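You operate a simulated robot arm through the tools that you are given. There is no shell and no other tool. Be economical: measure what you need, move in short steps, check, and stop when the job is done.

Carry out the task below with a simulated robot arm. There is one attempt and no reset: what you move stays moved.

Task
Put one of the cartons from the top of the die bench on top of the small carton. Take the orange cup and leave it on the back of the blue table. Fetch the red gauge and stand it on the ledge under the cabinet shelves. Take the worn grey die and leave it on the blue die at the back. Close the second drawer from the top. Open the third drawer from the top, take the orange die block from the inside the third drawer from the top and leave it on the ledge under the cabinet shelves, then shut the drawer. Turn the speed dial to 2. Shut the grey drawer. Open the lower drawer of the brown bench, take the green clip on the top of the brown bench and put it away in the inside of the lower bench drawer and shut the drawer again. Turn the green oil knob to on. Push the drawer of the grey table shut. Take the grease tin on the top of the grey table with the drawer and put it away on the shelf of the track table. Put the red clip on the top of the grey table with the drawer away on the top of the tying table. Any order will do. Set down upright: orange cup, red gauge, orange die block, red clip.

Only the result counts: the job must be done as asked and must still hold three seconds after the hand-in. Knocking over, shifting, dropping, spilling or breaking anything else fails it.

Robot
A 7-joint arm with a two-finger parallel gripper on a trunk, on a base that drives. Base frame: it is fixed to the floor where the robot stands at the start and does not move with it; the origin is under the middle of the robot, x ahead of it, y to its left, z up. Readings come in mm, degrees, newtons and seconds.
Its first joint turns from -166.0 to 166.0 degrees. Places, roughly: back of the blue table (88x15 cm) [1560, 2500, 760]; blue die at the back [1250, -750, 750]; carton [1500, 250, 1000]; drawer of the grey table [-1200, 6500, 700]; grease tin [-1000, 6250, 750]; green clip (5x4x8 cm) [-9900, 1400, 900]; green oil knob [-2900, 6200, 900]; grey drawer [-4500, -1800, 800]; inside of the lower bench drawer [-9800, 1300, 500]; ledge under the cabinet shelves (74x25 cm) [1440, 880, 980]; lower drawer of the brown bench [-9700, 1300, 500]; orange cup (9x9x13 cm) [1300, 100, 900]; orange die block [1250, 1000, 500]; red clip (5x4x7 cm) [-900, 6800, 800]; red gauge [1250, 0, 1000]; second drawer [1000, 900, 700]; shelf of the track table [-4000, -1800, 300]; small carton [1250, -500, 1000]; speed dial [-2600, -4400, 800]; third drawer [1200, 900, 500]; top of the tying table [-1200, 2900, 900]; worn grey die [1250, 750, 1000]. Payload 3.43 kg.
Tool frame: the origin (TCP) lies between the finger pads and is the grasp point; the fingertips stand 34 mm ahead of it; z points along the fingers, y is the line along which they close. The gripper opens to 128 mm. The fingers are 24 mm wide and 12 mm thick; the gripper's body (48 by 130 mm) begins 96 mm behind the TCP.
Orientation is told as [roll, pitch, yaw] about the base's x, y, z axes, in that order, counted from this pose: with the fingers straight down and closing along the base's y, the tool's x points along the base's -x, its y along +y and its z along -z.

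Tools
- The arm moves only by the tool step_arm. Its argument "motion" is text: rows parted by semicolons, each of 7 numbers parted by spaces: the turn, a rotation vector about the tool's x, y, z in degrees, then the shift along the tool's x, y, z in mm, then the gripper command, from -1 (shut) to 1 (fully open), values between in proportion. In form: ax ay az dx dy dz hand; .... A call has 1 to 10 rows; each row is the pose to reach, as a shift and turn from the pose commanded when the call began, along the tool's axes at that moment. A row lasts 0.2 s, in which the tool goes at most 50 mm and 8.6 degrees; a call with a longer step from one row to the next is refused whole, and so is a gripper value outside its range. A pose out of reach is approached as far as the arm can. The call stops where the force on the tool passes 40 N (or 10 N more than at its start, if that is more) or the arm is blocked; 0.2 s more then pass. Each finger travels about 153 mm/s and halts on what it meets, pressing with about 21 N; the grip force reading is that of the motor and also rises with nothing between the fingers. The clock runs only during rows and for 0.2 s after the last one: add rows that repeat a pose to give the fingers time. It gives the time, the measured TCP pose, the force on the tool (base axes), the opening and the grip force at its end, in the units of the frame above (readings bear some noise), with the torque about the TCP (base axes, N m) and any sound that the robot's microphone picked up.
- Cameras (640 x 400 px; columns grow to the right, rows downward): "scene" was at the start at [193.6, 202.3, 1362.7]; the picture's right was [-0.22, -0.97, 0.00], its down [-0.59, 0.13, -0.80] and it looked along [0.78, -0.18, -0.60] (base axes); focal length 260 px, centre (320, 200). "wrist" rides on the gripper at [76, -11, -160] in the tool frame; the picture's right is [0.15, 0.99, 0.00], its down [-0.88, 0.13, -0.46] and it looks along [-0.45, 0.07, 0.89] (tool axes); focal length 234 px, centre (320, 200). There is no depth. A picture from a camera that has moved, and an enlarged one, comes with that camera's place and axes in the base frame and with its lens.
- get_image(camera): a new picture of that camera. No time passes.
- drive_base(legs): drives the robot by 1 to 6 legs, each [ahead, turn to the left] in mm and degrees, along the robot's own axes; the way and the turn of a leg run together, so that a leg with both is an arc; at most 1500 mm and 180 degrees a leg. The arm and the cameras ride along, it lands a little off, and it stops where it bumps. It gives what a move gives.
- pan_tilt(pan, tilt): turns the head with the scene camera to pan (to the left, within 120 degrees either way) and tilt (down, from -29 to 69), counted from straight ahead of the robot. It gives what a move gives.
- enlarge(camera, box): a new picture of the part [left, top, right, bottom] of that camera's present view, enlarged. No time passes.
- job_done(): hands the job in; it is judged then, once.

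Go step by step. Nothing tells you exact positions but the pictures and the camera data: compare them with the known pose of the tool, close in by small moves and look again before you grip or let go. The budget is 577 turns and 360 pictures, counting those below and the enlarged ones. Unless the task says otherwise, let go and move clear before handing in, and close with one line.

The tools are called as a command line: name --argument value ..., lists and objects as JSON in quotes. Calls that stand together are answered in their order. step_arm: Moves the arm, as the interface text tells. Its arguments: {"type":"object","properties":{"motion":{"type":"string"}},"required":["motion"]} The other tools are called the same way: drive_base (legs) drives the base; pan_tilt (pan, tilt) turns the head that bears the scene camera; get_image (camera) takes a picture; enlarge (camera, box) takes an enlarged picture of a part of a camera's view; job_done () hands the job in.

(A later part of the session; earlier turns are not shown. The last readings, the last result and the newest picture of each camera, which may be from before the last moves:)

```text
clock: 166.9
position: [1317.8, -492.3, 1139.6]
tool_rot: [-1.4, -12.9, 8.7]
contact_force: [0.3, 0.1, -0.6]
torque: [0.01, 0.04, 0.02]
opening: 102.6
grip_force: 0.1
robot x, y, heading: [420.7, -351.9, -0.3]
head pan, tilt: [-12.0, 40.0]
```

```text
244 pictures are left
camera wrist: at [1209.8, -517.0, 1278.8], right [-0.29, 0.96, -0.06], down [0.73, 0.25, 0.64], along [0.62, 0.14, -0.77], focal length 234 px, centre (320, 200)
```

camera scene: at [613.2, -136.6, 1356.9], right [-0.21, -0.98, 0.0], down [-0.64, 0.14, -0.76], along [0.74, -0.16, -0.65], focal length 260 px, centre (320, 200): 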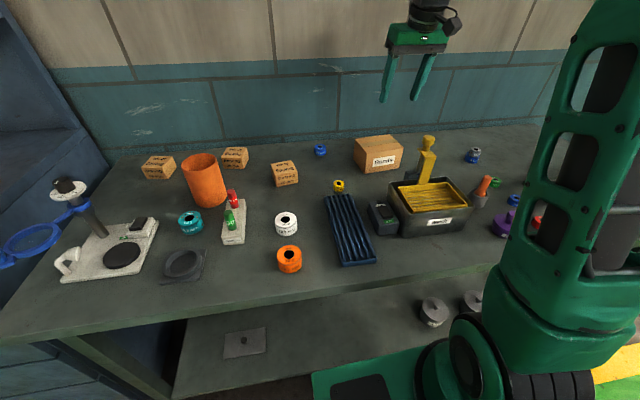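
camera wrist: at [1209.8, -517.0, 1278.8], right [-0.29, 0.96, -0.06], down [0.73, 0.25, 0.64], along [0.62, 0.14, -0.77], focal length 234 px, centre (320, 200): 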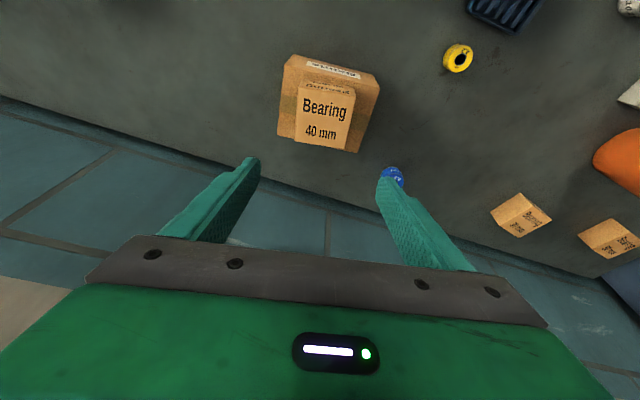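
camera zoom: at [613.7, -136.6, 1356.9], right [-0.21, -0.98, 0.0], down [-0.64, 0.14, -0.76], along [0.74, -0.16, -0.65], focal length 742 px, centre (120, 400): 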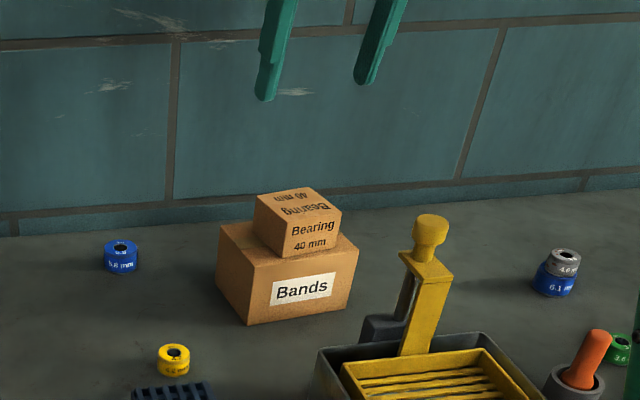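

drive_base --legs '[[-250, 0], [0, 90], [370, 0], [0, -90]]'

pan_tilt --pan -10 --tilt 35

get_image --camera "wrist"

get_image --camera "scene"

```text
clock: 179.4
position: [1070.9, -124.6, 1138.8]
tool_rot: [-1.4, -12.9, 8.5]
contact_force: [0.1, -0.5, 0.0]
torque: [0.0, -0.04, 0.01]
opening: 102.7
grip_force: 0.0
robot x, y, heading: [173.4, 34.9, -0.6]
head pan, tilt: [-12.0, 40.0]
```

```text
clock: 180.1
position: [1057.5, -123.9, 1151.1]
tool_rot: [-1.5, -13.7, 8.5]
contact_force: [0.2, -0.1, 0.2]
torque: [0.01, -0.01, 0.02]
opening: 102.7
grip_force: 0.1
robot x, y, heading: [178.4, 35.2, -0.6]
head pan, tilt: [-10.0, 35.0]
```

```text
243 pictures are left
camera wrist: at [947.6, -149.1, 1288.6], right [-0.28, 0.96, -0.06], down [0.72, 0.25, 0.65], along [0.64, 0.14, -0.76], focal length 234 px, centre (320, 200)
```

wrist: 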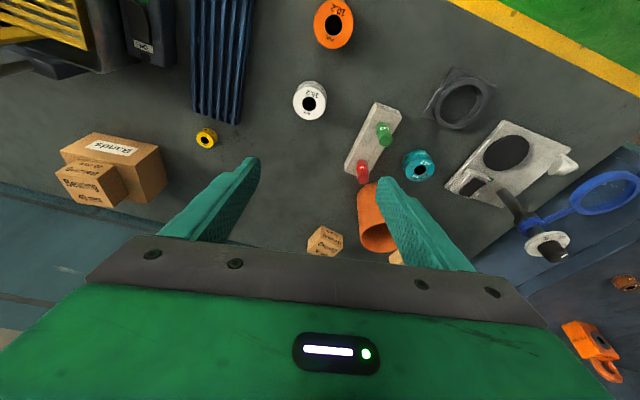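

```text
242 pictures are left
camera scene: at [373.4, 251.7, 1364.4], right [-0.19, -0.98, 0.0], down [-0.58, 0.11, -0.81], along [0.8, -0.15, -0.58], focal length 260 px, centre (320, 200)
```

scene: 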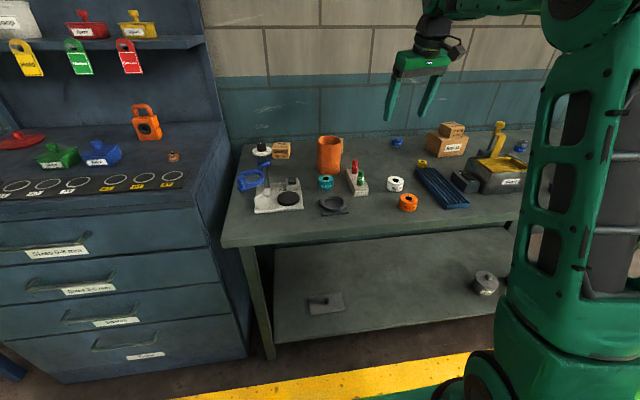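

enlarge --camera "scene" --box '[240, 100, 440, 230]'

enlarge --camera "wrist" --box '[290, 80, 450, 270]'

```text
3.08 times, centred on (340, 165) of scene
camera zoom: at [373.4, 251.7, 1364.4], right [-0.19, -0.98, 0.0], down [-0.58, 0.11, -0.81], along [0.8, -0.15, -0.58], focal length 799 px, centre (258, 308)
```

zoom: 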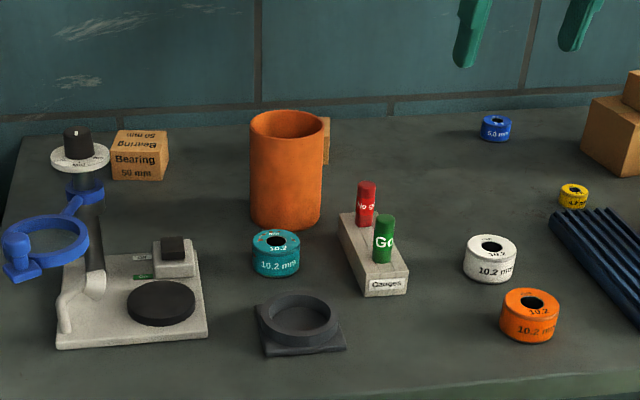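

```text
2.11 times, centred on (370, 175) of wrist
camera zoom: at [947.6, -149.1, 1288.6], right [-0.28, 0.96, -0.06], down [0.72, 0.25, 0.65], along [0.64, 0.14, -0.76], focal length 493 px, centre (215, 253)
```

zoom: 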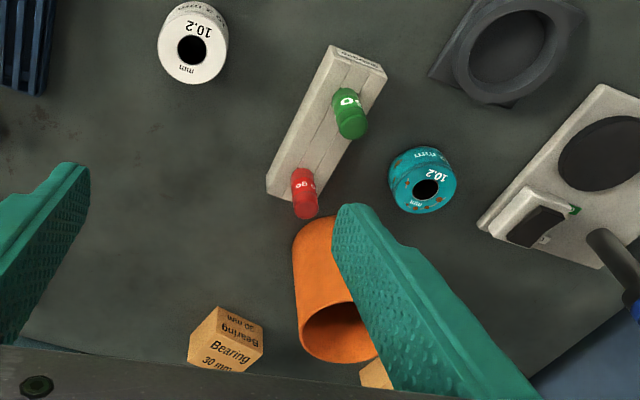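

step_arm --motion "0 -2.7 1.4 -21 27 18 0.85; 0 -5.4 2.8 -41 54 36 0.85; 0 -8.2 4.2 -62 80 54 0.85; 0 -10.9 5.5 -82 107 72 0.85; 0 -13.6 6.9 -103 134 90 0.85; 0.5 -16.3 8.3 -124 161 108 0.85; 0.5 -16.3 8.3 -124 161 108 0.85"

get_image --camera "wrist"

enlarge --camera "scene" --box '[240, 60, 440, 210]'

```text
clock: 181.7
position: [1179.4, 54.3, 1068.8]
tool_rot: [1.3, -30.1, -0.3]
contact_force: [-1.0, -0.6, 0.1]
torque: [-0.02, 0.02, -0.04]
opening: 118.3
grip_force: 0.1
robot x, y, heading: [176.9, 30.5, -0.6]
head pan, tilt: [-10.0, 35.0]
```

```text
239 pictures are left
camera wrist: at [1033.6, 39.0, 1170.4], right [-0.13, 0.99, -0.05], down [0.53, 0.12, 0.84], along [0.84, 0.08, -0.54], focal length 234 px, centre (320, 200)
```

wrist: 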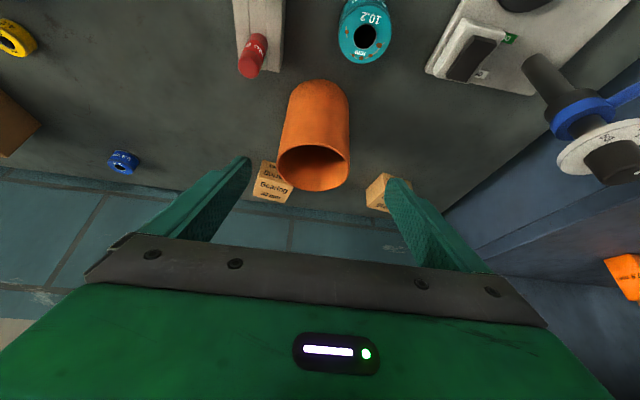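

```text
2.67 times, centred on (340, 135) of scene
camera zoom: at [373.2, 251.8, 1364.4], right [-0.18, -0.98, 0.0], down [-0.57, 0.11, -0.81], along [0.8, -0.15, -0.58], focal length 692 px, centre (267, 373)
```

zoom: 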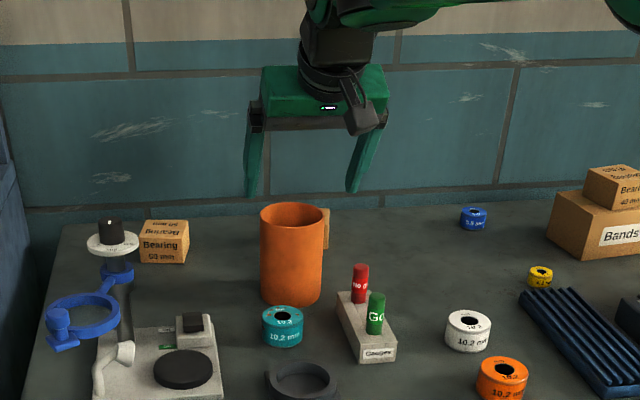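

step_arm --motion "0 0 0 0 -1 40 0.85; 0 0 0 0 -2 80 0.85; 0 0 0 0 -3 110 0.85; 0 0 0 0 -3 125 0.85; 0 0 0 0 -3 125 0.85"

get_image --camera "wrist"

enlarge --camera "scene" --box '[240, 60, 440, 210]'

```text
clock: 182.8
position: [1243.0, 53.4, 962.1]
tool_rot: [1.3, -30.1, -0.3]
contact_force: [0.3, -0.1, 0.1]
torque: [-0.01, -0.01, 0.0]
opening: 118.4
grip_force: 0.1
robot x, y, heading: [176.2, 39.0, -0.6]
head pan, tilt: [-10.0, 35.0]
```

```text
237 pictures are left
camera wrist: at [1096.1, 38.4, 1062.6], right [-0.13, 0.99, -0.05], down [0.53, 0.12, 0.84], along [0.84, 0.08, -0.54], focal length 234 px, centre (320, 200)
```

wrist: 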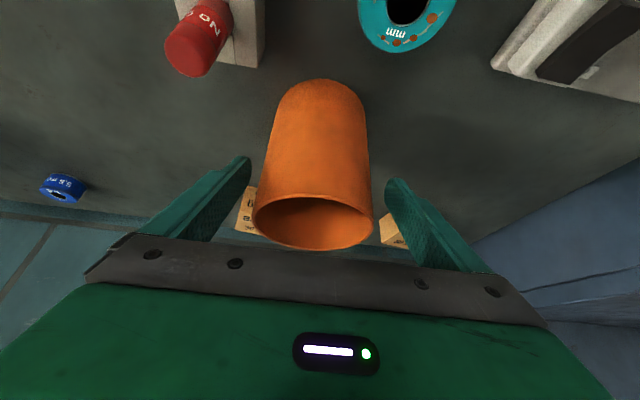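

```text
2.67 times, centred on (340, 135) of scene
camera zoom: at [373.2, 251.9, 1364.4], right [-0.18, -0.98, 0.0], down [-0.57, 0.11, -0.81], along [0.8, -0.15, -0.58], focal length 692 px, centre (267, 373)
```

zoom: 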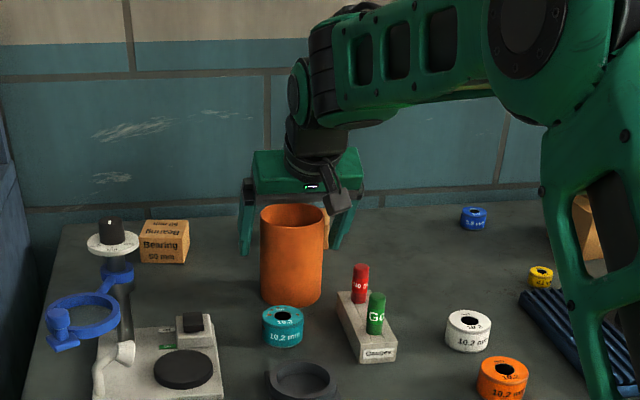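

step_arm --motion "0 0 0 0 -3 0 0.6; 0 0 0 0 -3 0 0.2; 0 0 0 0 -3 0 0; 0 0 0 0 -3 0 -0.3; 0 0 0 0 -3 0 -1; 0 0 0 0 -3 0 -1"

get_image --camera "wrist"

```text
clock: 184.2
position: [1242.5, 50.9, 962.4]
tool_rot: [1.2, -30.1, -0.2]
contact_force: [0.5, 0.1, 2.4]
torque: [-0.2, -0.08, 0.04]
opening: 90.5
grip_force: 20.4
robot x, y, heading: [175.5, 35.1, -0.6]
head pan, tilt: [-10.0, 35.0]
```

```text
235 pictures are left
camera wrist: at [1096.2, 35.4, 1062.8], right [-0.13, 0.99, -0.05], down [0.53, 0.12, 0.84], along [0.84, 0.08, -0.54], focal length 234 px, centre (320, 200)
```

wrist: 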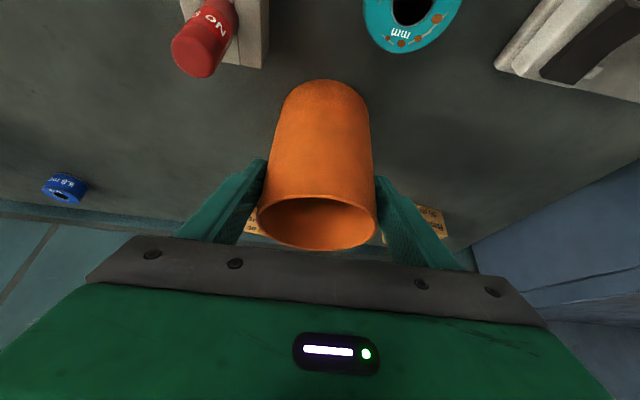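

step_arm --motion "0 0 0 -10 0 -17 -1; 0 0 0 -30 0 -52 -1; 0 0 0 -52 0 -90 -1; 0 0 0 -74 0 -128 -1; 0 0 0 -90 0 -160 -1; 0 0 0 -80 0 -195 -1; 0 0 0 -70 0 -230 -1"

get_image --camera "wrist"

get_image --camera "scene"

```text
clock: 185.8
position: [1188.7, 43.8, 1195.9]
tool_rot: [1.2, -30.0, -0.3]
contact_force: [1.4, 1.7, -4.7]
torque: [0.17, 0.06, 0.07]
opening: 89.6
grip_force: 20.6
robot x, y, heading: [176.5, 39.1, -0.9]
head pan, tilt: [-10.0, 35.0]
```

```text
234 pictures are left
camera wrist: at [1043.1, 29.1, 1296.8], right [-0.13, 0.99, -0.05], down [0.53, 0.12, 0.84], along [0.83, 0.08, -0.54], focal length 234 px, centre (320, 200)
```

wrist: 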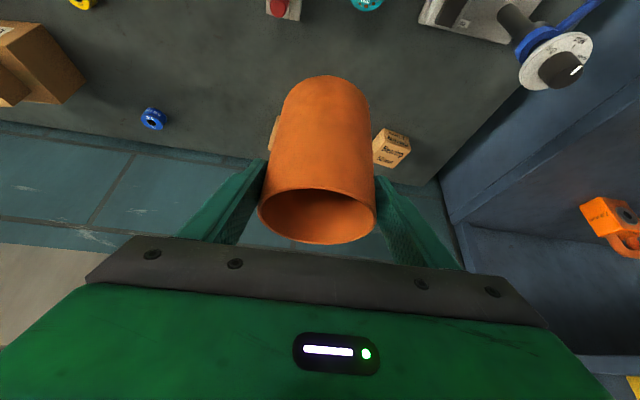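

```text
233 pictures are left
camera scene: at [374.0, 251.8, 1364.3], right [-0.18, -0.98, 0.0], down [-0.58, 0.11, -0.81], along [0.8, -0.15, -0.58], focal length 260 px, centre (320, 200)
```

scene: 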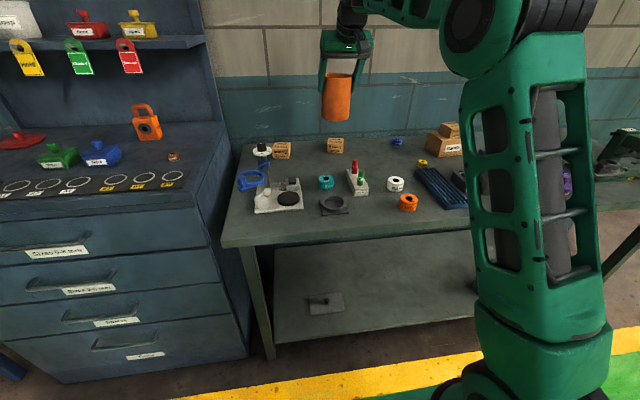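

step_arm --motion "0 0 0 43 0 -25 -1; 0 0 0 86 0 -50 -1; 0 0 0 130 0 -75 -1; 0 0 0 173 0 -100 -1; 0 0 0 173 0 -100 -1"

drive_base --legs '[[0, 90], [1200, 0], [1200, 0]]'

pan_tilt --pan -60 --tilt 30

get_image --camera "scene"

```text
refused: row 3 steps farther than a row can; nothing moved
```

```text
clock: 202.1
position: [157.7, 3442.9, 1197.6]
tool_rot: [1.3, -29.9, 90.1]
contact_force: [-0.8, 0.1, -3.9]
torque: [-0.03, -0.03, 0.04]
opening: 89.4
grip_force: 20.9
robot x, y, heading: [169.8, 2428.6, 89.7]
head pan, tilt: [-10.0, 35.0]
```

```text
clock: 203.3
position: [156.2, 3427.9, 1209.1]
tool_rot: [1.3, -30.7, 90.0]
contact_force: [-0.2, 0.5, -3.6]
torque: [-0.09, 0.02, -0.03]
opening: 89.3
grip_force: 21.3
robot x, y, heading: [169.7, 2429.0, 89.7]
head pan, tilt: [-60.0, 30.0]
```

```text
232 pictures are left
camera scene: at [15.2, 2583.4, 1372.7], right [0.5, -0.87, 0.01], down [-0.43, -0.26, -0.86], along [0.75, 0.42, -0.51], focal length 260 px, centre (320, 200)
```

scene: 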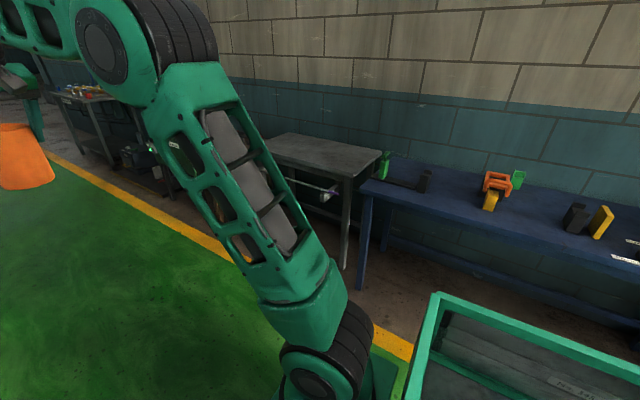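

drive_base --legs '[[170, 0], [0, -90]]'

pan_tilt --pan 0 --tilt 30

get_image --camera "scene"

get_image --camera "wrist"

```text
clock: 209.2
position: [1172.1, 2594.0, 1209.0]
tool_rot: [1.3, -30.8, -1.1]
contact_force: [0.4, 0.2, -3.6]
torque: [-0.02, 0.04, -0.02]
opening: 89.3
grip_force: 20.9
robot x, y, heading: [173.5, 2629.4, -1.4]
head pan, tilt: [-60.0, 30.0]
```

```text
clock: 210.5
position: [1157.7, 2595.4, 1221.5]
tool_rot: [1.3, -31.5, -1.1]
contact_force: [-0.5, 0.4, -3.2]
torque: [-0.01, 0.06, 0.0]
opening: 89.6
grip_force: 21.1
robot x, y, heading: [174.4, 2629.5, -1.4]
head pan, tilt: [0.0, 30.0]
```

```text
231 pictures are left
camera scene: at [378.4, 2860.5, 1372.1], right [-0.02, -1.0, 0.0], down [-0.51, 0.01, -0.86], along [0.86, -0.02, -0.51], focal length 260 px, centre (320, 200)
```

scene: 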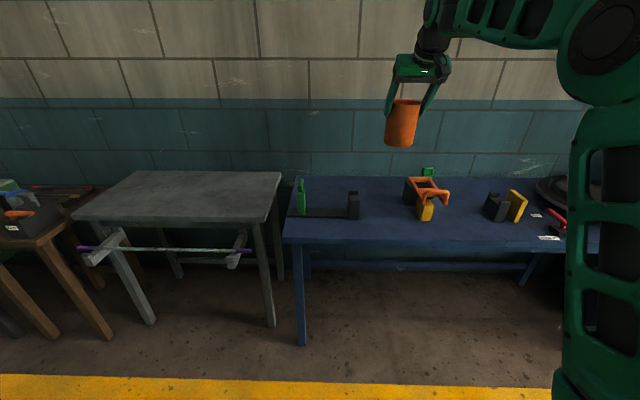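

```text
230 pictures are left
camera wrist: at [1008.0, 2581.3, 1318.7], right [-0.12, 0.99, -0.06], down [0.51, 0.11, 0.85], along [0.85, 0.07, -0.52], focal length 234 px, centre (320, 200)
```

wrist: 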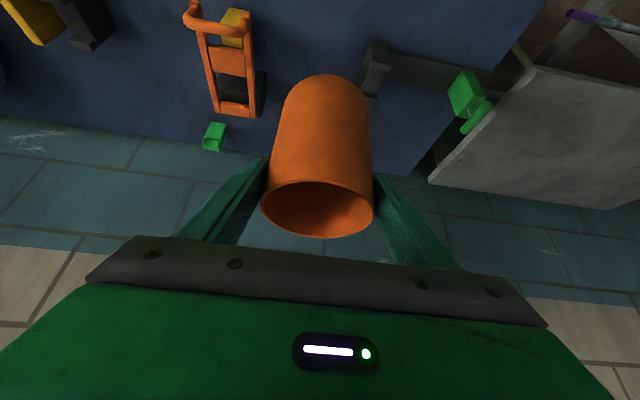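

drive_base --legs '[[320, 0]]'

get_image --camera "scene"

get_image --camera "wrist"

```text
clock: 212.6
position: [1476.4, 2590.4, 1222.0]
tool_rot: [1.3, -31.5, -1.1]
contact_force: [0.5, 0.2, -4.1]
torque: [0.02, 0.05, 0.03]
opening: 89.2
grip_force: 20.8
robot x, y, heading: [491.2, 2629.7, -1.3]
head pan, tilt: [0.0, 30.0]
```

```text
229 pictures are left
camera scene: at [696.8, 2854.4, 1372.1], right [-0.02, -1.0, 0.0], down [-0.51, 0.01, -0.86], along [0.86, -0.02, -0.51], focal length 260 px, centre (320, 200)
```

scene: 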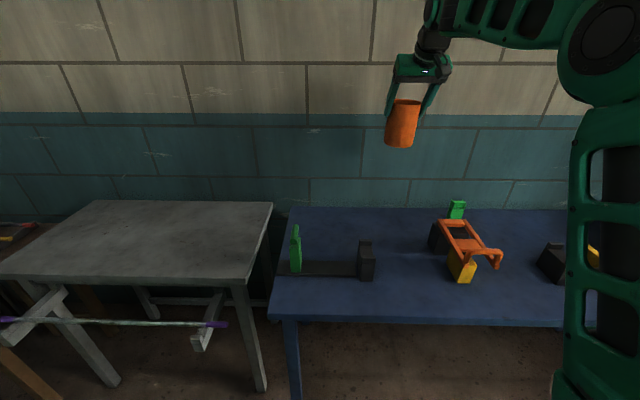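

```text
228 pictures are left
camera wrist: at [1326.7, 2576.0, 1318.7], right [-0.12, 0.99, -0.06], down [0.51, 0.11, 0.85], along [0.85, 0.07, -0.52], focal length 234 px, centre (320, 200)
```

wrist: 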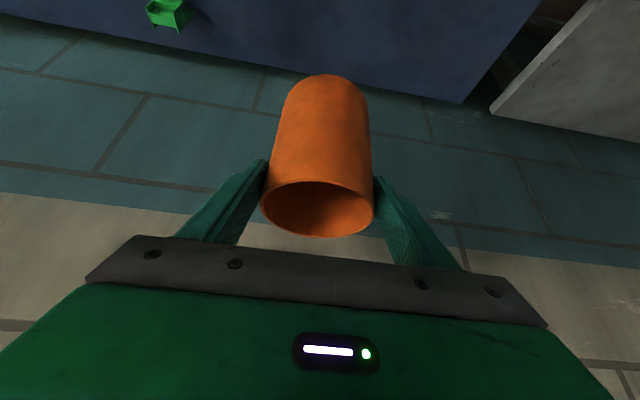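

step_arm --motion "0 0 0 13 -6 39 -1; 0 0 0 26 -13 78 -1; 0 0 0 39 -19 117 -1; 0 0 0 52 -25 156 -1; 0 0 0 66 -31 196 -1; 0 0 0 79 -38 235 -1; 0 0 0 92 -44 274 -1; 0 0 0 105 -50 313 -1; 0 0 0 105 -50 313 -1"

get_image --camera "scene"

get_image --camera "wrist"

```text
clock: 214.6
position: [1538.5, 2544.2, 910.3]
tool_rot: [1.2, -32.2, -1.0]
contact_force: [-0.3, 0.0, -2.7]
torque: [-0.02, 0.09, -0.01]
opening: 89.5
grip_force: 20.6
robot x, y, heading: [493.9, 2628.2, -1.5]
head pan, tilt: [0.0, 30.0]
```

```text
227 pictures are left
camera scene: at [696.8, 2854.4, 1372.1], right [-0.02, -1.0, 0.0], down [-0.51, 0.01, -0.86], along [0.86, -0.02, -0.51], focal length 260 px, centre (320, 200)
```

scene: 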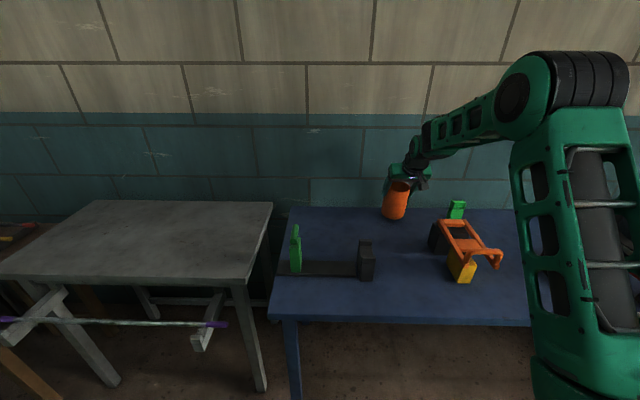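

```text
226 pictures are left
camera wrist: at [1389.0, 2531.8, 1005.4], right [-0.12, 0.99, -0.06], down [0.5, 0.11, 0.86], along [0.86, 0.07, -0.51], focal length 234 px, centre (320, 200)
```

wrist: 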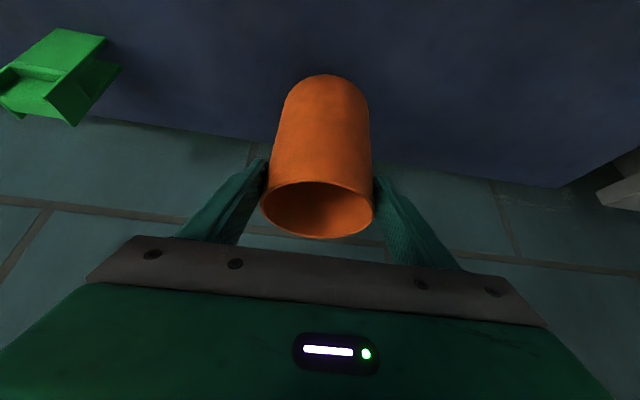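

step_arm --motion "0 1 0 -5 0 15 -1; 0 2 0 0 0 25 -1; 0 2 0 5 0 34 -1; 0 2 0 8 0 38 -1; 0 2 0 9 0 41 -1; 0 2 0 11 0 43 -1; 0 2 0 12 0 45 -1; 0 2 0 13 0 47 -1; 0 2 0 14 0 48.5 -1; 0 2 0 15 0 50 -1"

```text
clock: 216.8
position: [1551.4, 2544.6, 863.2]
tool_rot: [1.3, -30.3, -1.0]
contact_force: [-0.1, 1.3, 17.7]
torque: [-0.48, -0.34, 0.14]
opening: 90.0
grip_force: 21.1
robot x, y, heading: [490.6, 2625.0, -1.4]
head pan, tilt: [0.0, 30.0]
```

Contact with the table. Release and back off along the tool axis.

step_arm --motion "0 0 0 0 0 -1 -0.3; 0 0 0 0 0 -1 0.4; 0 0 0 0 0 -1 0.85; 0 0 0 0 0 -1 0.85"

get_image --camera "wrist"

```text
clock: 217.8
position: [1550.7, 2547.0, 862.4]
tool_rot: [1.3, -30.1, -0.9]
contact_force: [0.2, 0.2, 0.3]
torque: [0.0, 0.01, -0.02]
opening: 118.6
grip_force: 0.1
robot x, y, heading: [493.2, 2625.1, -1.0]
head pan, tilt: [0.0, 30.0]
```

```text
225 pictures are left
camera wrist: at [1404.5, 2533.1, 962.9], right [-0.12, 0.99, -0.05], down [0.53, 0.11, 0.84], along [0.84, 0.07, -0.54], focal length 234 px, centre (320, 200)
```

wrist: 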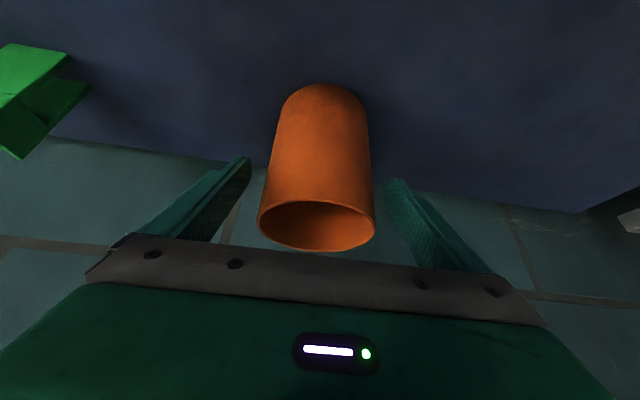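

step_arm --motion "0 0 0 0 0 -35 0.85; 0 0 0 0 0 -75 0.85; 0 0 0 0 0 -115 0.85; 0 0 0 0 0 -155 0.85; 0 0 0 0 0 -195 0.85; 0 0 0 -20 0 -230 0.85; 0 0 0 -45 0 -265 0.85; 0 0 0 -70 0 -300 0.85"

get_image --camera "scene"

```text
clock: 219.6
position: [1460.5, 2541.6, 1156.9]
tool_rot: [1.4, -30.2, -1.1]
contact_force: [-0.2, 0.1, -0.2]
torque: [-0.01, 0.02, 0.02]
opening: 118.5
grip_force: 0.1
robot x, y, heading: [490.2, 2624.6, -1.1]
head pan, tilt: [0.0, 30.0]
```

```text
224 pictures are left
camera scene: at [696.7, 2854.4, 1372.1], right [-0.02, -1.0, 0.0], down [-0.51, 0.01, -0.86], along [0.86, -0.02, -0.51], focal length 260 px, centre (320, 200)
```

scene: 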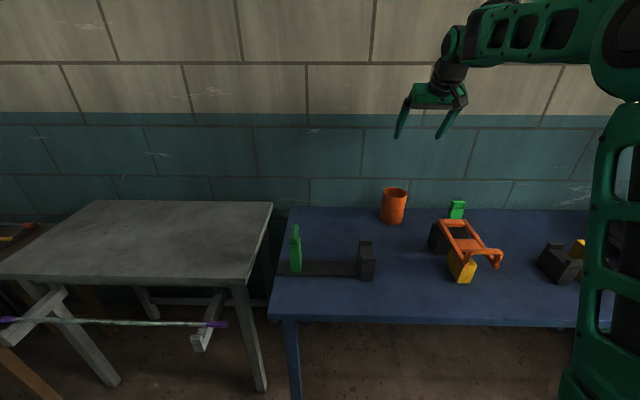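

drive_base --legs '[[-320, 0], [0, -89], [1300, 0], [1290, 0], [0, 90]]'

pan_tilt --pan -10 --tilt 35

get_image --camera "wrist"

enlarge --camera "scene" --box '[220, 100, 460, 250]'

```text
clock: 242.8
position: [1153.8, -11.3, 1157.7]
tool_rot: [1.4, -30.1, 0.6]
contact_force: [0.2, 0.7, 0.6]
torque: [0.01, 0.03, -0.01]
opening: 118.3
grip_force: 0.0
robot x, y, heading: [180.6, 14.2, 0.6]
head pan, tilt: [0.0, 30.0]
```

```text
clock: 243.5
position: [1139.9, -11.3, 1169.0]
tool_rot: [1.2, -30.9, 0.6]
contact_force: [0.1, -0.6, 0.2]
torque: [0.01, -0.01, -0.01]
opening: 118.2
grip_force: 0.1
robot x, y, heading: [179.3, 14.6, 0.3]
head pan, tilt: [-10.0, 35.0]
```

```text
223 pictures are left
camera wrist: at [992.5, -29.1, 1267.6], right [-0.15, 0.99, -0.06], down [0.52, 0.13, 0.85], along [0.84, 0.1, -0.53], focal length 234 px, centre (320, 200)
```

wrist: 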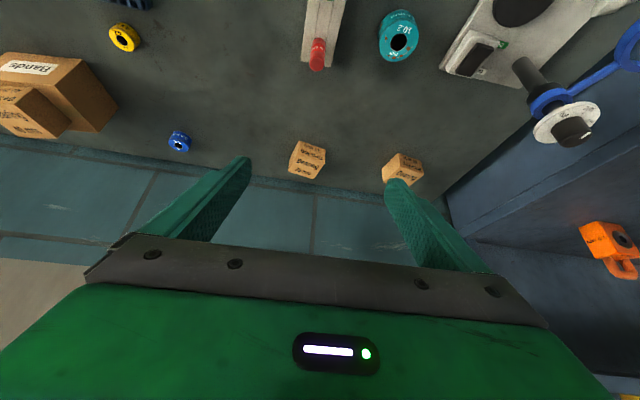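

```text
2.67 times, centred on (340, 175) of scene
camera zoom: at [378.5, 236.0, 1364.4], right [-0.17, -0.99, 0.0], down [-0.58, 0.1, -0.81], along [0.8, -0.14, -0.58], focal length 692 px, centre (267, 267)
```

zoom: 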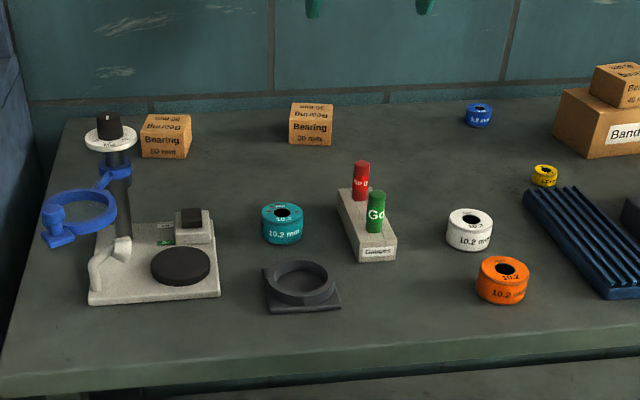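

step_arm --motion "0 -3.5 0 31 -3 32 0; 0 -7 0 62 -6 64 0; 0 -10.5 0 93 -10 95 0; -1 -14 0 123 -13 126 0; -1 -14 0 123 -13 126 0"

get_image --camera "wrist"

enlarge --camera "scene" --box '[300, 100, 420, 220]'

```text
clock: 244.7
position: [1098.6, -21.5, 996.2]
tool_rot: [2.7, -45.0, 0.0]
contact_force: [-0.2, -0.7, -0.1]
torque: [0.0, 0.02, -0.02]
opening: 63.9
grip_force: 0.2
robot x, y, heading: [182.1, 17.9, 0.2]
head pan, tilt: [-10.0, 35.0]
```

```text
221 pictures are left
camera wrist: at [931.9, -41.4, 1056.3], right [-0.14, 0.99, -0.07], down [0.3, 0.11, 0.95], along [0.95, 0.11, -0.31], focal length 234 px, centre (320, 200)
```

wrist: 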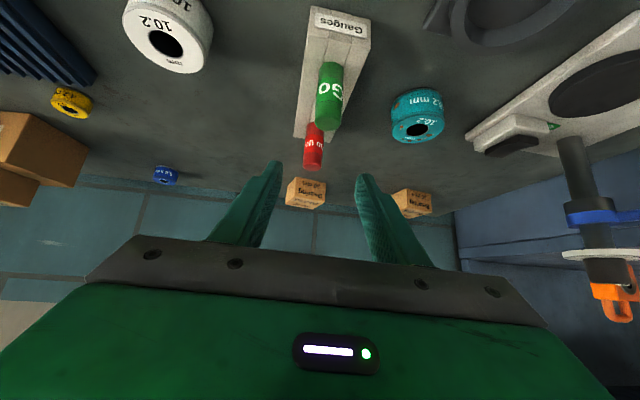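

```text
3.33 times, centred on (360, 160) of scene
camera zoom: at [378.6, 235.8, 1364.4], right [-0.17, -0.99, 0.0], down [-0.58, 0.1, -0.81], along [0.8, -0.14, -0.58], focal length 866 px, centre (187, 333)
```

zoom: 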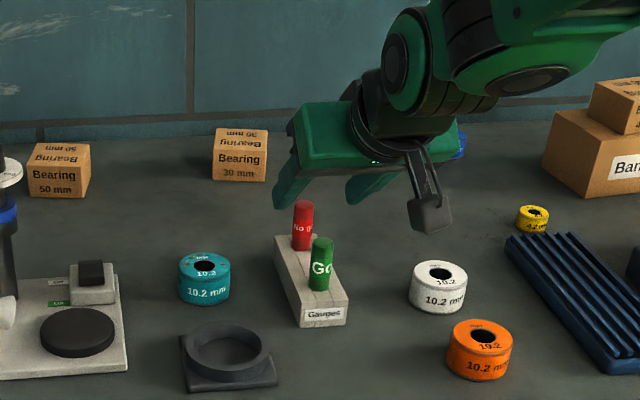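

step_arm --motion "1.3 0 0 2 -2 30 0; 2.7 0 0 4 -4 55 0; 2.7 0 0 4 -4 70 0; 2.7 0 0 4 -4 70 0"

get_image --camera "wrist"

enlarge --camera "scene" --box '[300, 100, 420, 220]'

```text
clock: 245.7
position: [1145.6, -23.8, 944.4]
tool_rot: [-0.1, -44.9, 0.0]
contact_force: [0.2, 0.0, 0.1]
torque: [-0.02, 0.01, 0.02]
opening: 64.4
grip_force: 0.0
robot x, y, heading: [183.8, 17.5, 0.1]
head pan, tilt: [-10.0, 35.0]
```

```text
219 pictures are left
camera wrist: at [978.8, -35.6, 1004.8], right [-0.1, 0.99, -0.1], down [0.3, 0.13, 0.94], along [0.95, 0.07, -0.31], focal length 234 px, centre (320, 200)
```

wrist: 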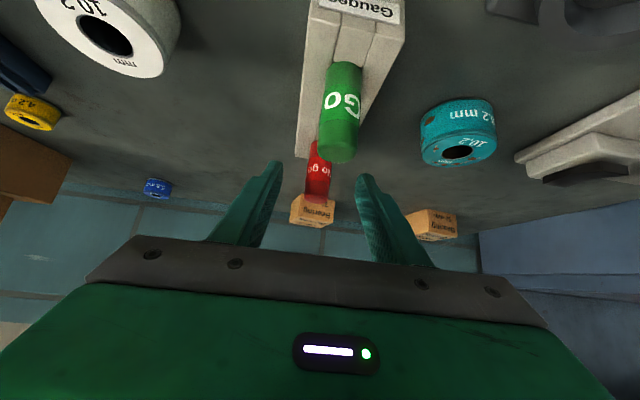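

```text
3.33 times, centred on (360, 160) of scene
camera zoom: at [378.8, 235.8, 1364.4], right [-0.17, -0.99, 0.0], down [-0.58, 0.1, -0.81], along [0.8, -0.14, -0.58], focal length 866 px, centre (187, 333)
```

zoom: 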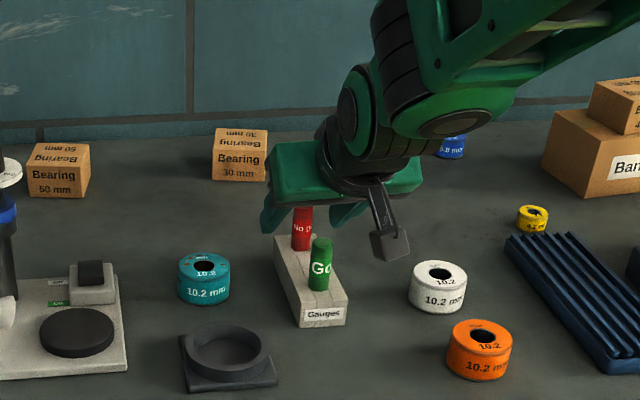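

step_arm --motion "0 0 0 0 0 18 0; 0 0 0 0 0 34 0; 0 0 0 0 0 34 0"

get_image --camera "wrist"

enlarge --camera "scene" --box '[320, 120, 400, 200]'

```text
clock: 246.5
position: [1168.7, -23.9, 920.8]
tool_rot: [0.0, -44.9, 0.1]
contact_force: [0.5, 0.0, 0.3]
torque: [0.03, -0.02, 0.0]
opening: 63.9
grip_force: 0.1
robot x, y, heading: [185.2, 19.0, 0.4]
head pan, tilt: [-10.0, 35.0]
```

```text
217 pictures are left
camera wrist: at [1002.2, -35.8, 981.1], right [-0.1, 0.99, -0.1], down [0.3, 0.13, 0.94], along [0.95, 0.07, -0.31], focal length 234 px, centre (320, 200)
```

wrist: 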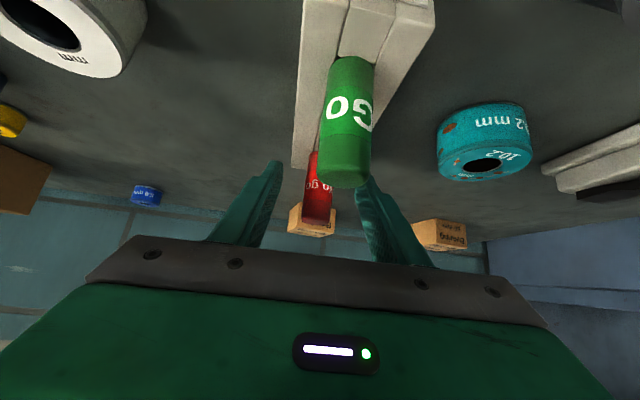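

```text
5.00 times, centred on (360, 160) of scene
camera zoom: at [378.8, 235.8, 1364.4], right [-0.17, -0.99, 0.0], down [-0.58, 0.1, -0.81], along [0.8, -0.14, -0.58], focal length 1298 px, centre (120, 400)
```

zoom: 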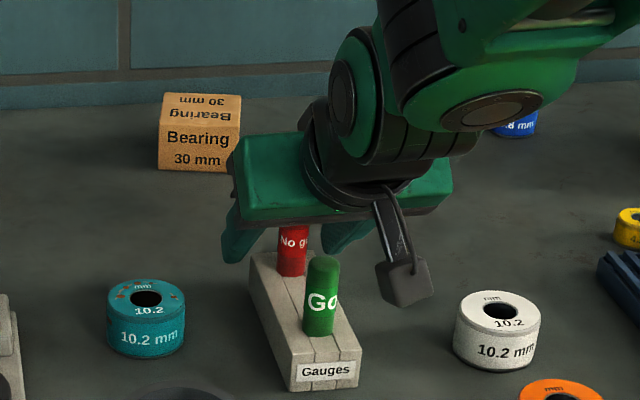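

step_arm --motion "0 0 0 0 0 0 -0.4; 0 0 0 0 0 0 -1; 0 0 0 0 0 0 -1; 0 0 0 0 0 0 -1"

get_image --camera "wrist"

```text
clock: 247.5
position: [1170.4, -26.4, 919.7]
tool_rot: [-0.2, -45.0, -0.2]
contact_force: [2.1, -15.2, -2.2]
torque: [-0.55, -0.05, -0.86]
opening: 47.9
grip_force: 44.7
robot x, y, heading: [188.1, 15.3, 0.5]
head pan, tilt: [-10.0, 35.0]
```

```text
215 pictures are left
camera wrist: at [1002.3, -37.4, 981.1], right [-0.1, 0.99, -0.1], down [0.3, 0.13, 0.94], along [0.95, 0.06, -0.31], focal length 234 px, centre (320, 200)
```

wrist: 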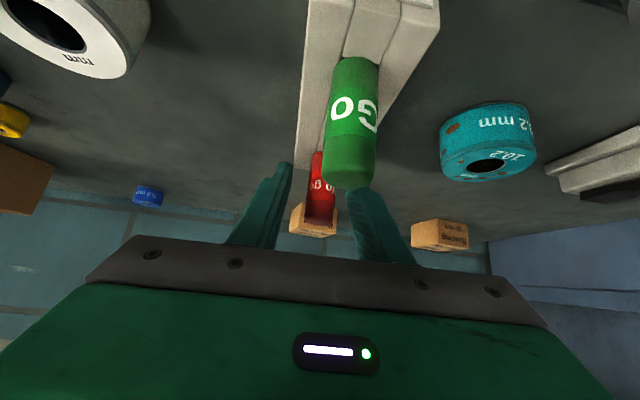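

step_arm --motion "0 0 0 0 0 0 -0.2; 0 0 0 0 0 0 0; 0 0 0 0 0 0 0"

enlarge --camera "scene" --box '[320, 120, 400, 200]'

```text
clock: 248.3
position: [1169.2, -22.3, 920.1]
tool_rot: [0.0, -44.9, 0.0]
contact_force: [0.9, -0.3, -0.1]
torque: [0.02, 0.02, 0.0]
opening: 64.0
grip_force: 0.1
robot x, y, heading: [183.1, 13.5, 0.2]
head pan, tilt: [-10.0, 35.0]
```

```text
5.00 times, centred on (360, 160) of scene
camera zoom: at [378.7, 235.8, 1364.4], right [-0.17, -0.99, 0.0], down [-0.58, 0.1, -0.81], along [0.8, -0.14, -0.58], focal length 1298 px, centre (120, 400)
```

zoom: 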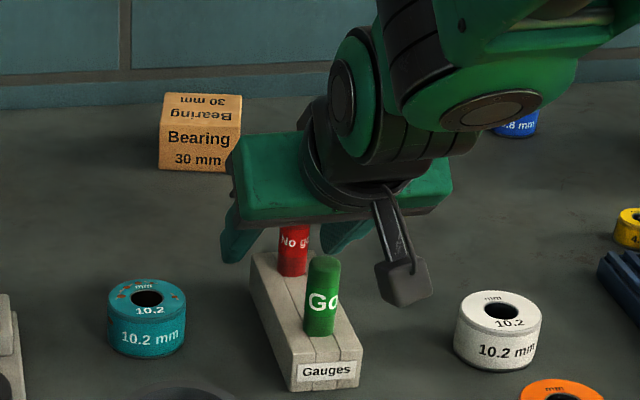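

step_arm --motion "0 0 0 -6 0 -6 0; 0 0 0 -11 -2 -11 0; 0 0 0 -11 -2 -11 -0.4; 0 0 0 -11 -2 -11 -1; 0 0 0 -11 -2 -11 -1; 0 0 0 -11 -2 -11 -1"

get_image --camera "wrist"

enlarge --camera "scene" --box '[320, 120, 400, 200]'

```text
clock: 249.7
position: [1170.2, -23.7, 935.8]
tool_rot: [-0.1, -44.9, 0.0]
contact_force: [1.1, 1.4, 2.2]
torque: [0.06, 0.02, -0.01]
opening: 19.8
grip_force: 21.2
robot x, y, heading: [187.8, 15.2, 0.2]
head pan, tilt: [-10.0, 35.0]
```

```text
213 pictures are left
camera wrist: at [1002.5, -36.2, 997.0], right [-0.1, 0.99, -0.1], down [0.3, 0.13, 0.94], along [0.95, 0.07, -0.31], focal length 234 px, centre (320, 200)
```

wrist: 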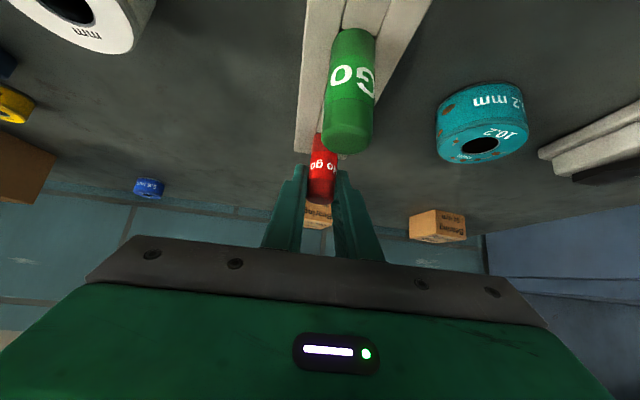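

```text
5.00 times, centred on (360, 160) of scene
camera zoom: at [378.5, 235.9, 1364.4], right [-0.17, -0.99, 0.0], down [-0.58, 0.1, -0.81], along [0.8, -0.14, -0.58], focal length 1298 px, centre (120, 400)
```

zoom: 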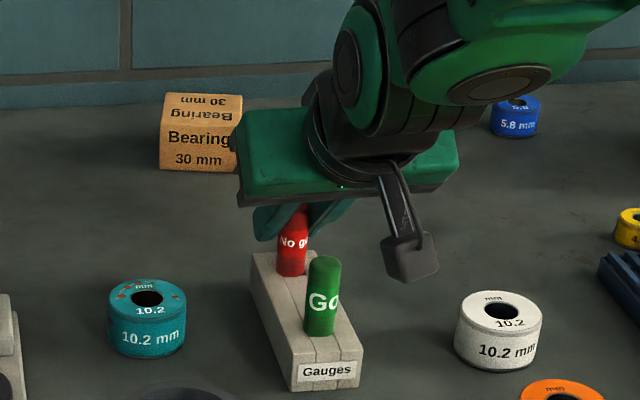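

step_arm --motion "0 0 0 -7 0 -7 -1; 0 0 0 -15 0 -15 -1; 0 0 0 -25 0 -25 -1; 0 0 0 -40 0 -40 -1; 0 0 0 -70 0 -70 -1; 0 0 0 -100 0 -100 -1; 0 0 0 -130 0 -130 -1; 0 0 0 -160 0 -160 -1"

get_image --camera "wrist"

enlarge --camera "scene" --box '[280, 60, 420, 200]'

```text
clock: 251.5
position: [1170.0, -23.3, 1161.6]
tool_rot: [-0.1, -44.8, 0.1]
contact_force: [0.5, -0.5, -1.3]
torque: [0.02, 0.06, -0.02]
opening: 20.2
grip_force: 21.0
robot x, y, heading: [183.8, 16.5, 0.4]
head pan, tilt: [-10.0, 35.0]
```

```text
211 pictures are left
camera wrist: at [1002.8, -35.6, 1222.3], right [-0.1, 0.99, -0.1], down [0.3, 0.13, 0.94], along [0.95, 0.07, -0.31], focal length 234 px, centre (320, 200)
```

wrist: 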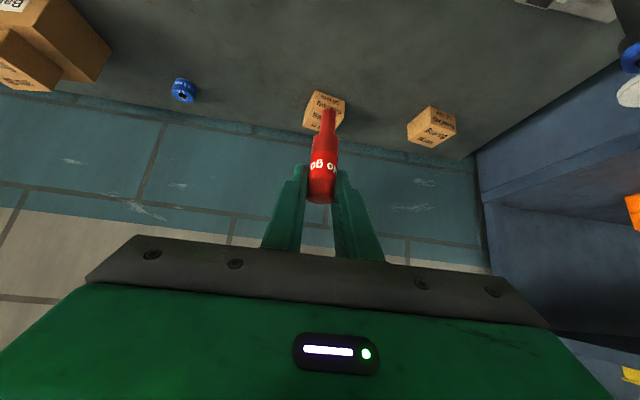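

```text
2.86 times, centred on (350, 130) of scene
camera zoom: at [378.9, 235.8, 1364.4], right [-0.17, -0.99, 0.0], down [-0.58, 0.1, -0.81], along [0.8, -0.14, -0.58], focal length 742 px, centre (234, 400)
```

zoom: 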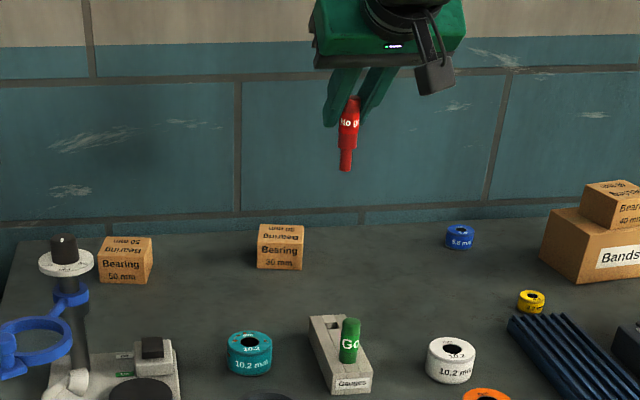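

drive_base --legs '[[-60, 0], [0, 90], [620, 0], [0, -90]]'

get_image --camera "scene"

get_image --camera "wrist"

```text
clock: 264.2
position: [1110.6, 596.5, 1161.4]
tool_rot: [0.0, -44.9, 0.0]
contact_force: [-0.3, -0.6, -1.2]
torque: [-0.02, 0.0, -0.04]
opening: 20.0
grip_force: 21.1
robot x, y, heading: [122.7, 666.3, 0.3]
head pan, tilt: [-10.0, 35.0]
```

```text
209 pictures are left
camera scene: at [319.5, 883.0, 1364.4], right [-0.17, -0.99, 0.0], down [-0.58, 0.1, -0.81], along [0.8, -0.14, -0.58], focal length 260 px, centre (320, 200)
```

scene: 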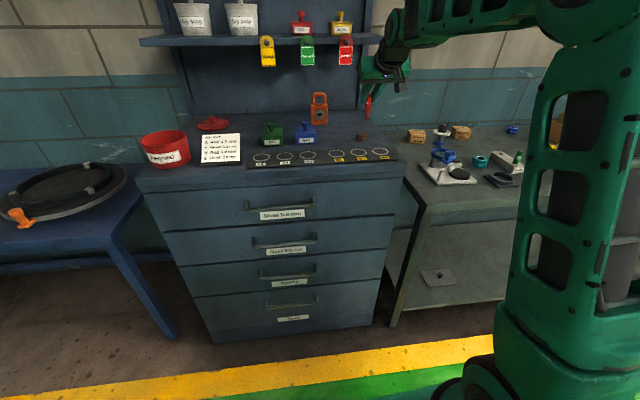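

```text
208 pictures are left
camera wrist: at [943.9, 585.1, 1222.2], right [-0.1, 0.99, -0.1], down [0.3, 0.13, 0.94], along [0.95, 0.07, -0.31], focal length 234 px, centre (320, 200)
```

wrist: 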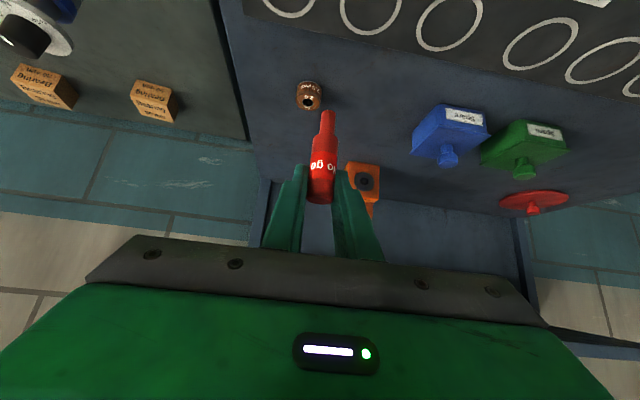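

drive_base --legs '[[150, 0]]'

step_arm --motion "0 0 0 -4 1 24 -1; 0 0 0 -8 1 48 -1; 0 0 0 -12 2 73 -1; 0 0 0 -16 3 97 -1; 0 0 0 -20 3 121 -1; 0 0 0 -24 4 145 -1; 0 0 0 -24 4 145 -1"

get_image --camera "wrist"

get_image --camera "scene"

```text
clock: 265.6
position: [1246.2, 600.4, 1173.8]
tool_rot: [0.0, -45.6, 0.1]
contact_force: [-0.5, -0.4, -1.8]
torque: [-0.02, -0.03, -0.02]
opening: 19.6
grip_force: 21.1
robot x, y, heading: [274.9, 664.5, 0.4]
head pan, tilt: [-10.0, 35.0]
```

```text
clock: 267.2
position: [1352.2, 603.1, 1104.3]
tool_rot: [0.0, -46.2, 0.2]
contact_force: [0.9, 0.7, -0.6]
torque: [-0.01, -0.03, -0.01]
opening: 20.0
grip_force: 21.2
robot x, y, heading: [271.9, 665.5, 0.2]
head pan, tilt: [-10.0, 35.0]
```

```text
207 pictures are left
camera wrist: at [1185.0, 591.5, 1159.6], right [-0.1, 0.99, -0.11], down [0.28, 0.13, 0.95], along [0.96, 0.07, -0.29], focal length 234 px, centre (320, 200)
```

wrist: 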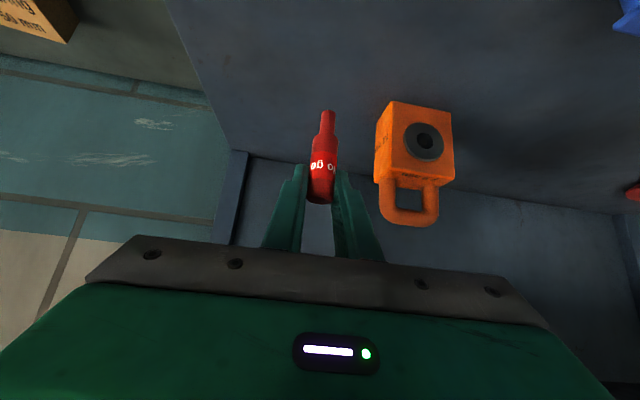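

```text
206 pictures are left
camera scene: at [469.3, 884.3, 1364.4], right [-0.17, -0.99, 0.0], down [-0.58, 0.1, -0.81], along [0.8, -0.14, -0.58], focal length 260 px, centre (320, 200)
```

scene: 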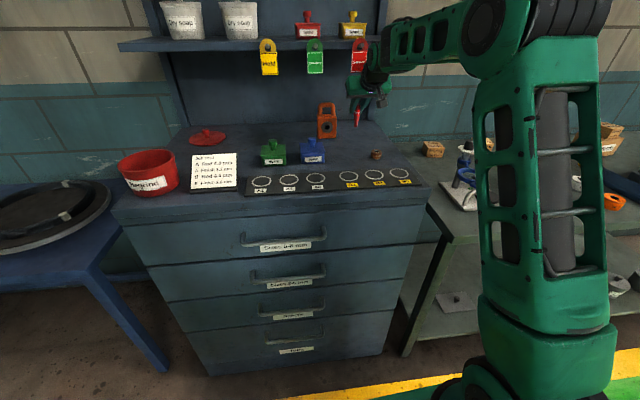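

step_arm --motion "0 0.6 0 4 0 20 -1; 0 1.3 0 8 0 40 -1; 0 1.3 0 8 0 40 -1"

enlarge --camera "wrist" --box '[240, 80, 480, 250]'

enlarge --camera "scene" --box '[290, 60, 430, 180]'

```text
clock: 268.0
position: [1376.2, 604.2, 1071.5]
tool_rot: [0.0, -45.0, 0.2]
contact_force: [0.5, -0.8, -0.3]
torque: [0.0, 0.0, -0.03]
opening: 19.9
grip_force: 21.2
robot x, y, heading: [272.4, 665.7, 0.5]
head pan, tilt: [-10.0, 35.0]
```

```text
2.35 times, centred on (360, 165) of wrist
camera zoom: at [1210.0, 591.7, 1130.9], right [-0.1, 0.99, -0.1], down [0.3, 0.13, 0.94], along [0.95, 0.07, -0.31], focal length 551 px, centre (226, 282)
```

zoom: 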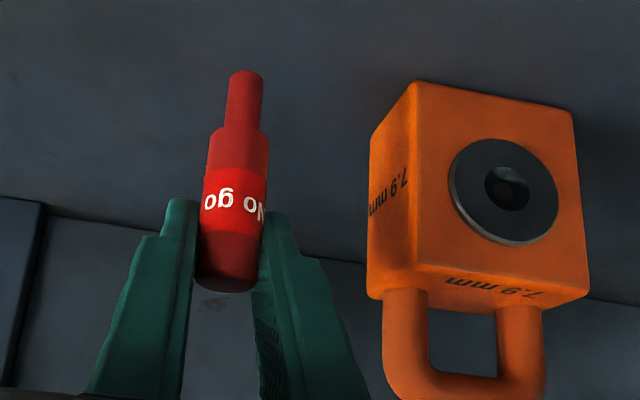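

```text
3.33 times, centred on (360, 120) of scene
camera zoom: at [469.3, 884.3, 1364.4], right [-0.17, -0.99, 0.0], down [-0.58, 0.1, -0.81], along [0.8, -0.14, -0.58], focal length 866 px, centre (187, 467)
```

zoom: 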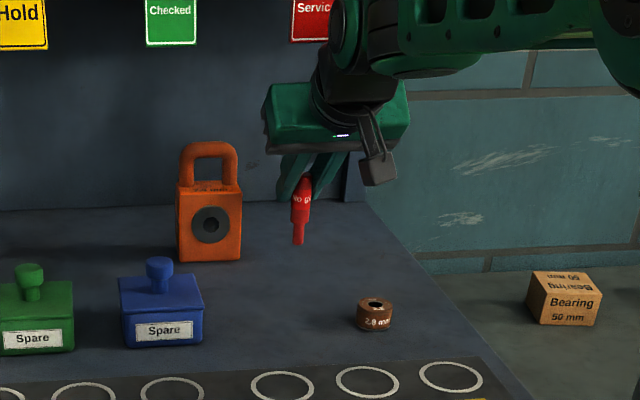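

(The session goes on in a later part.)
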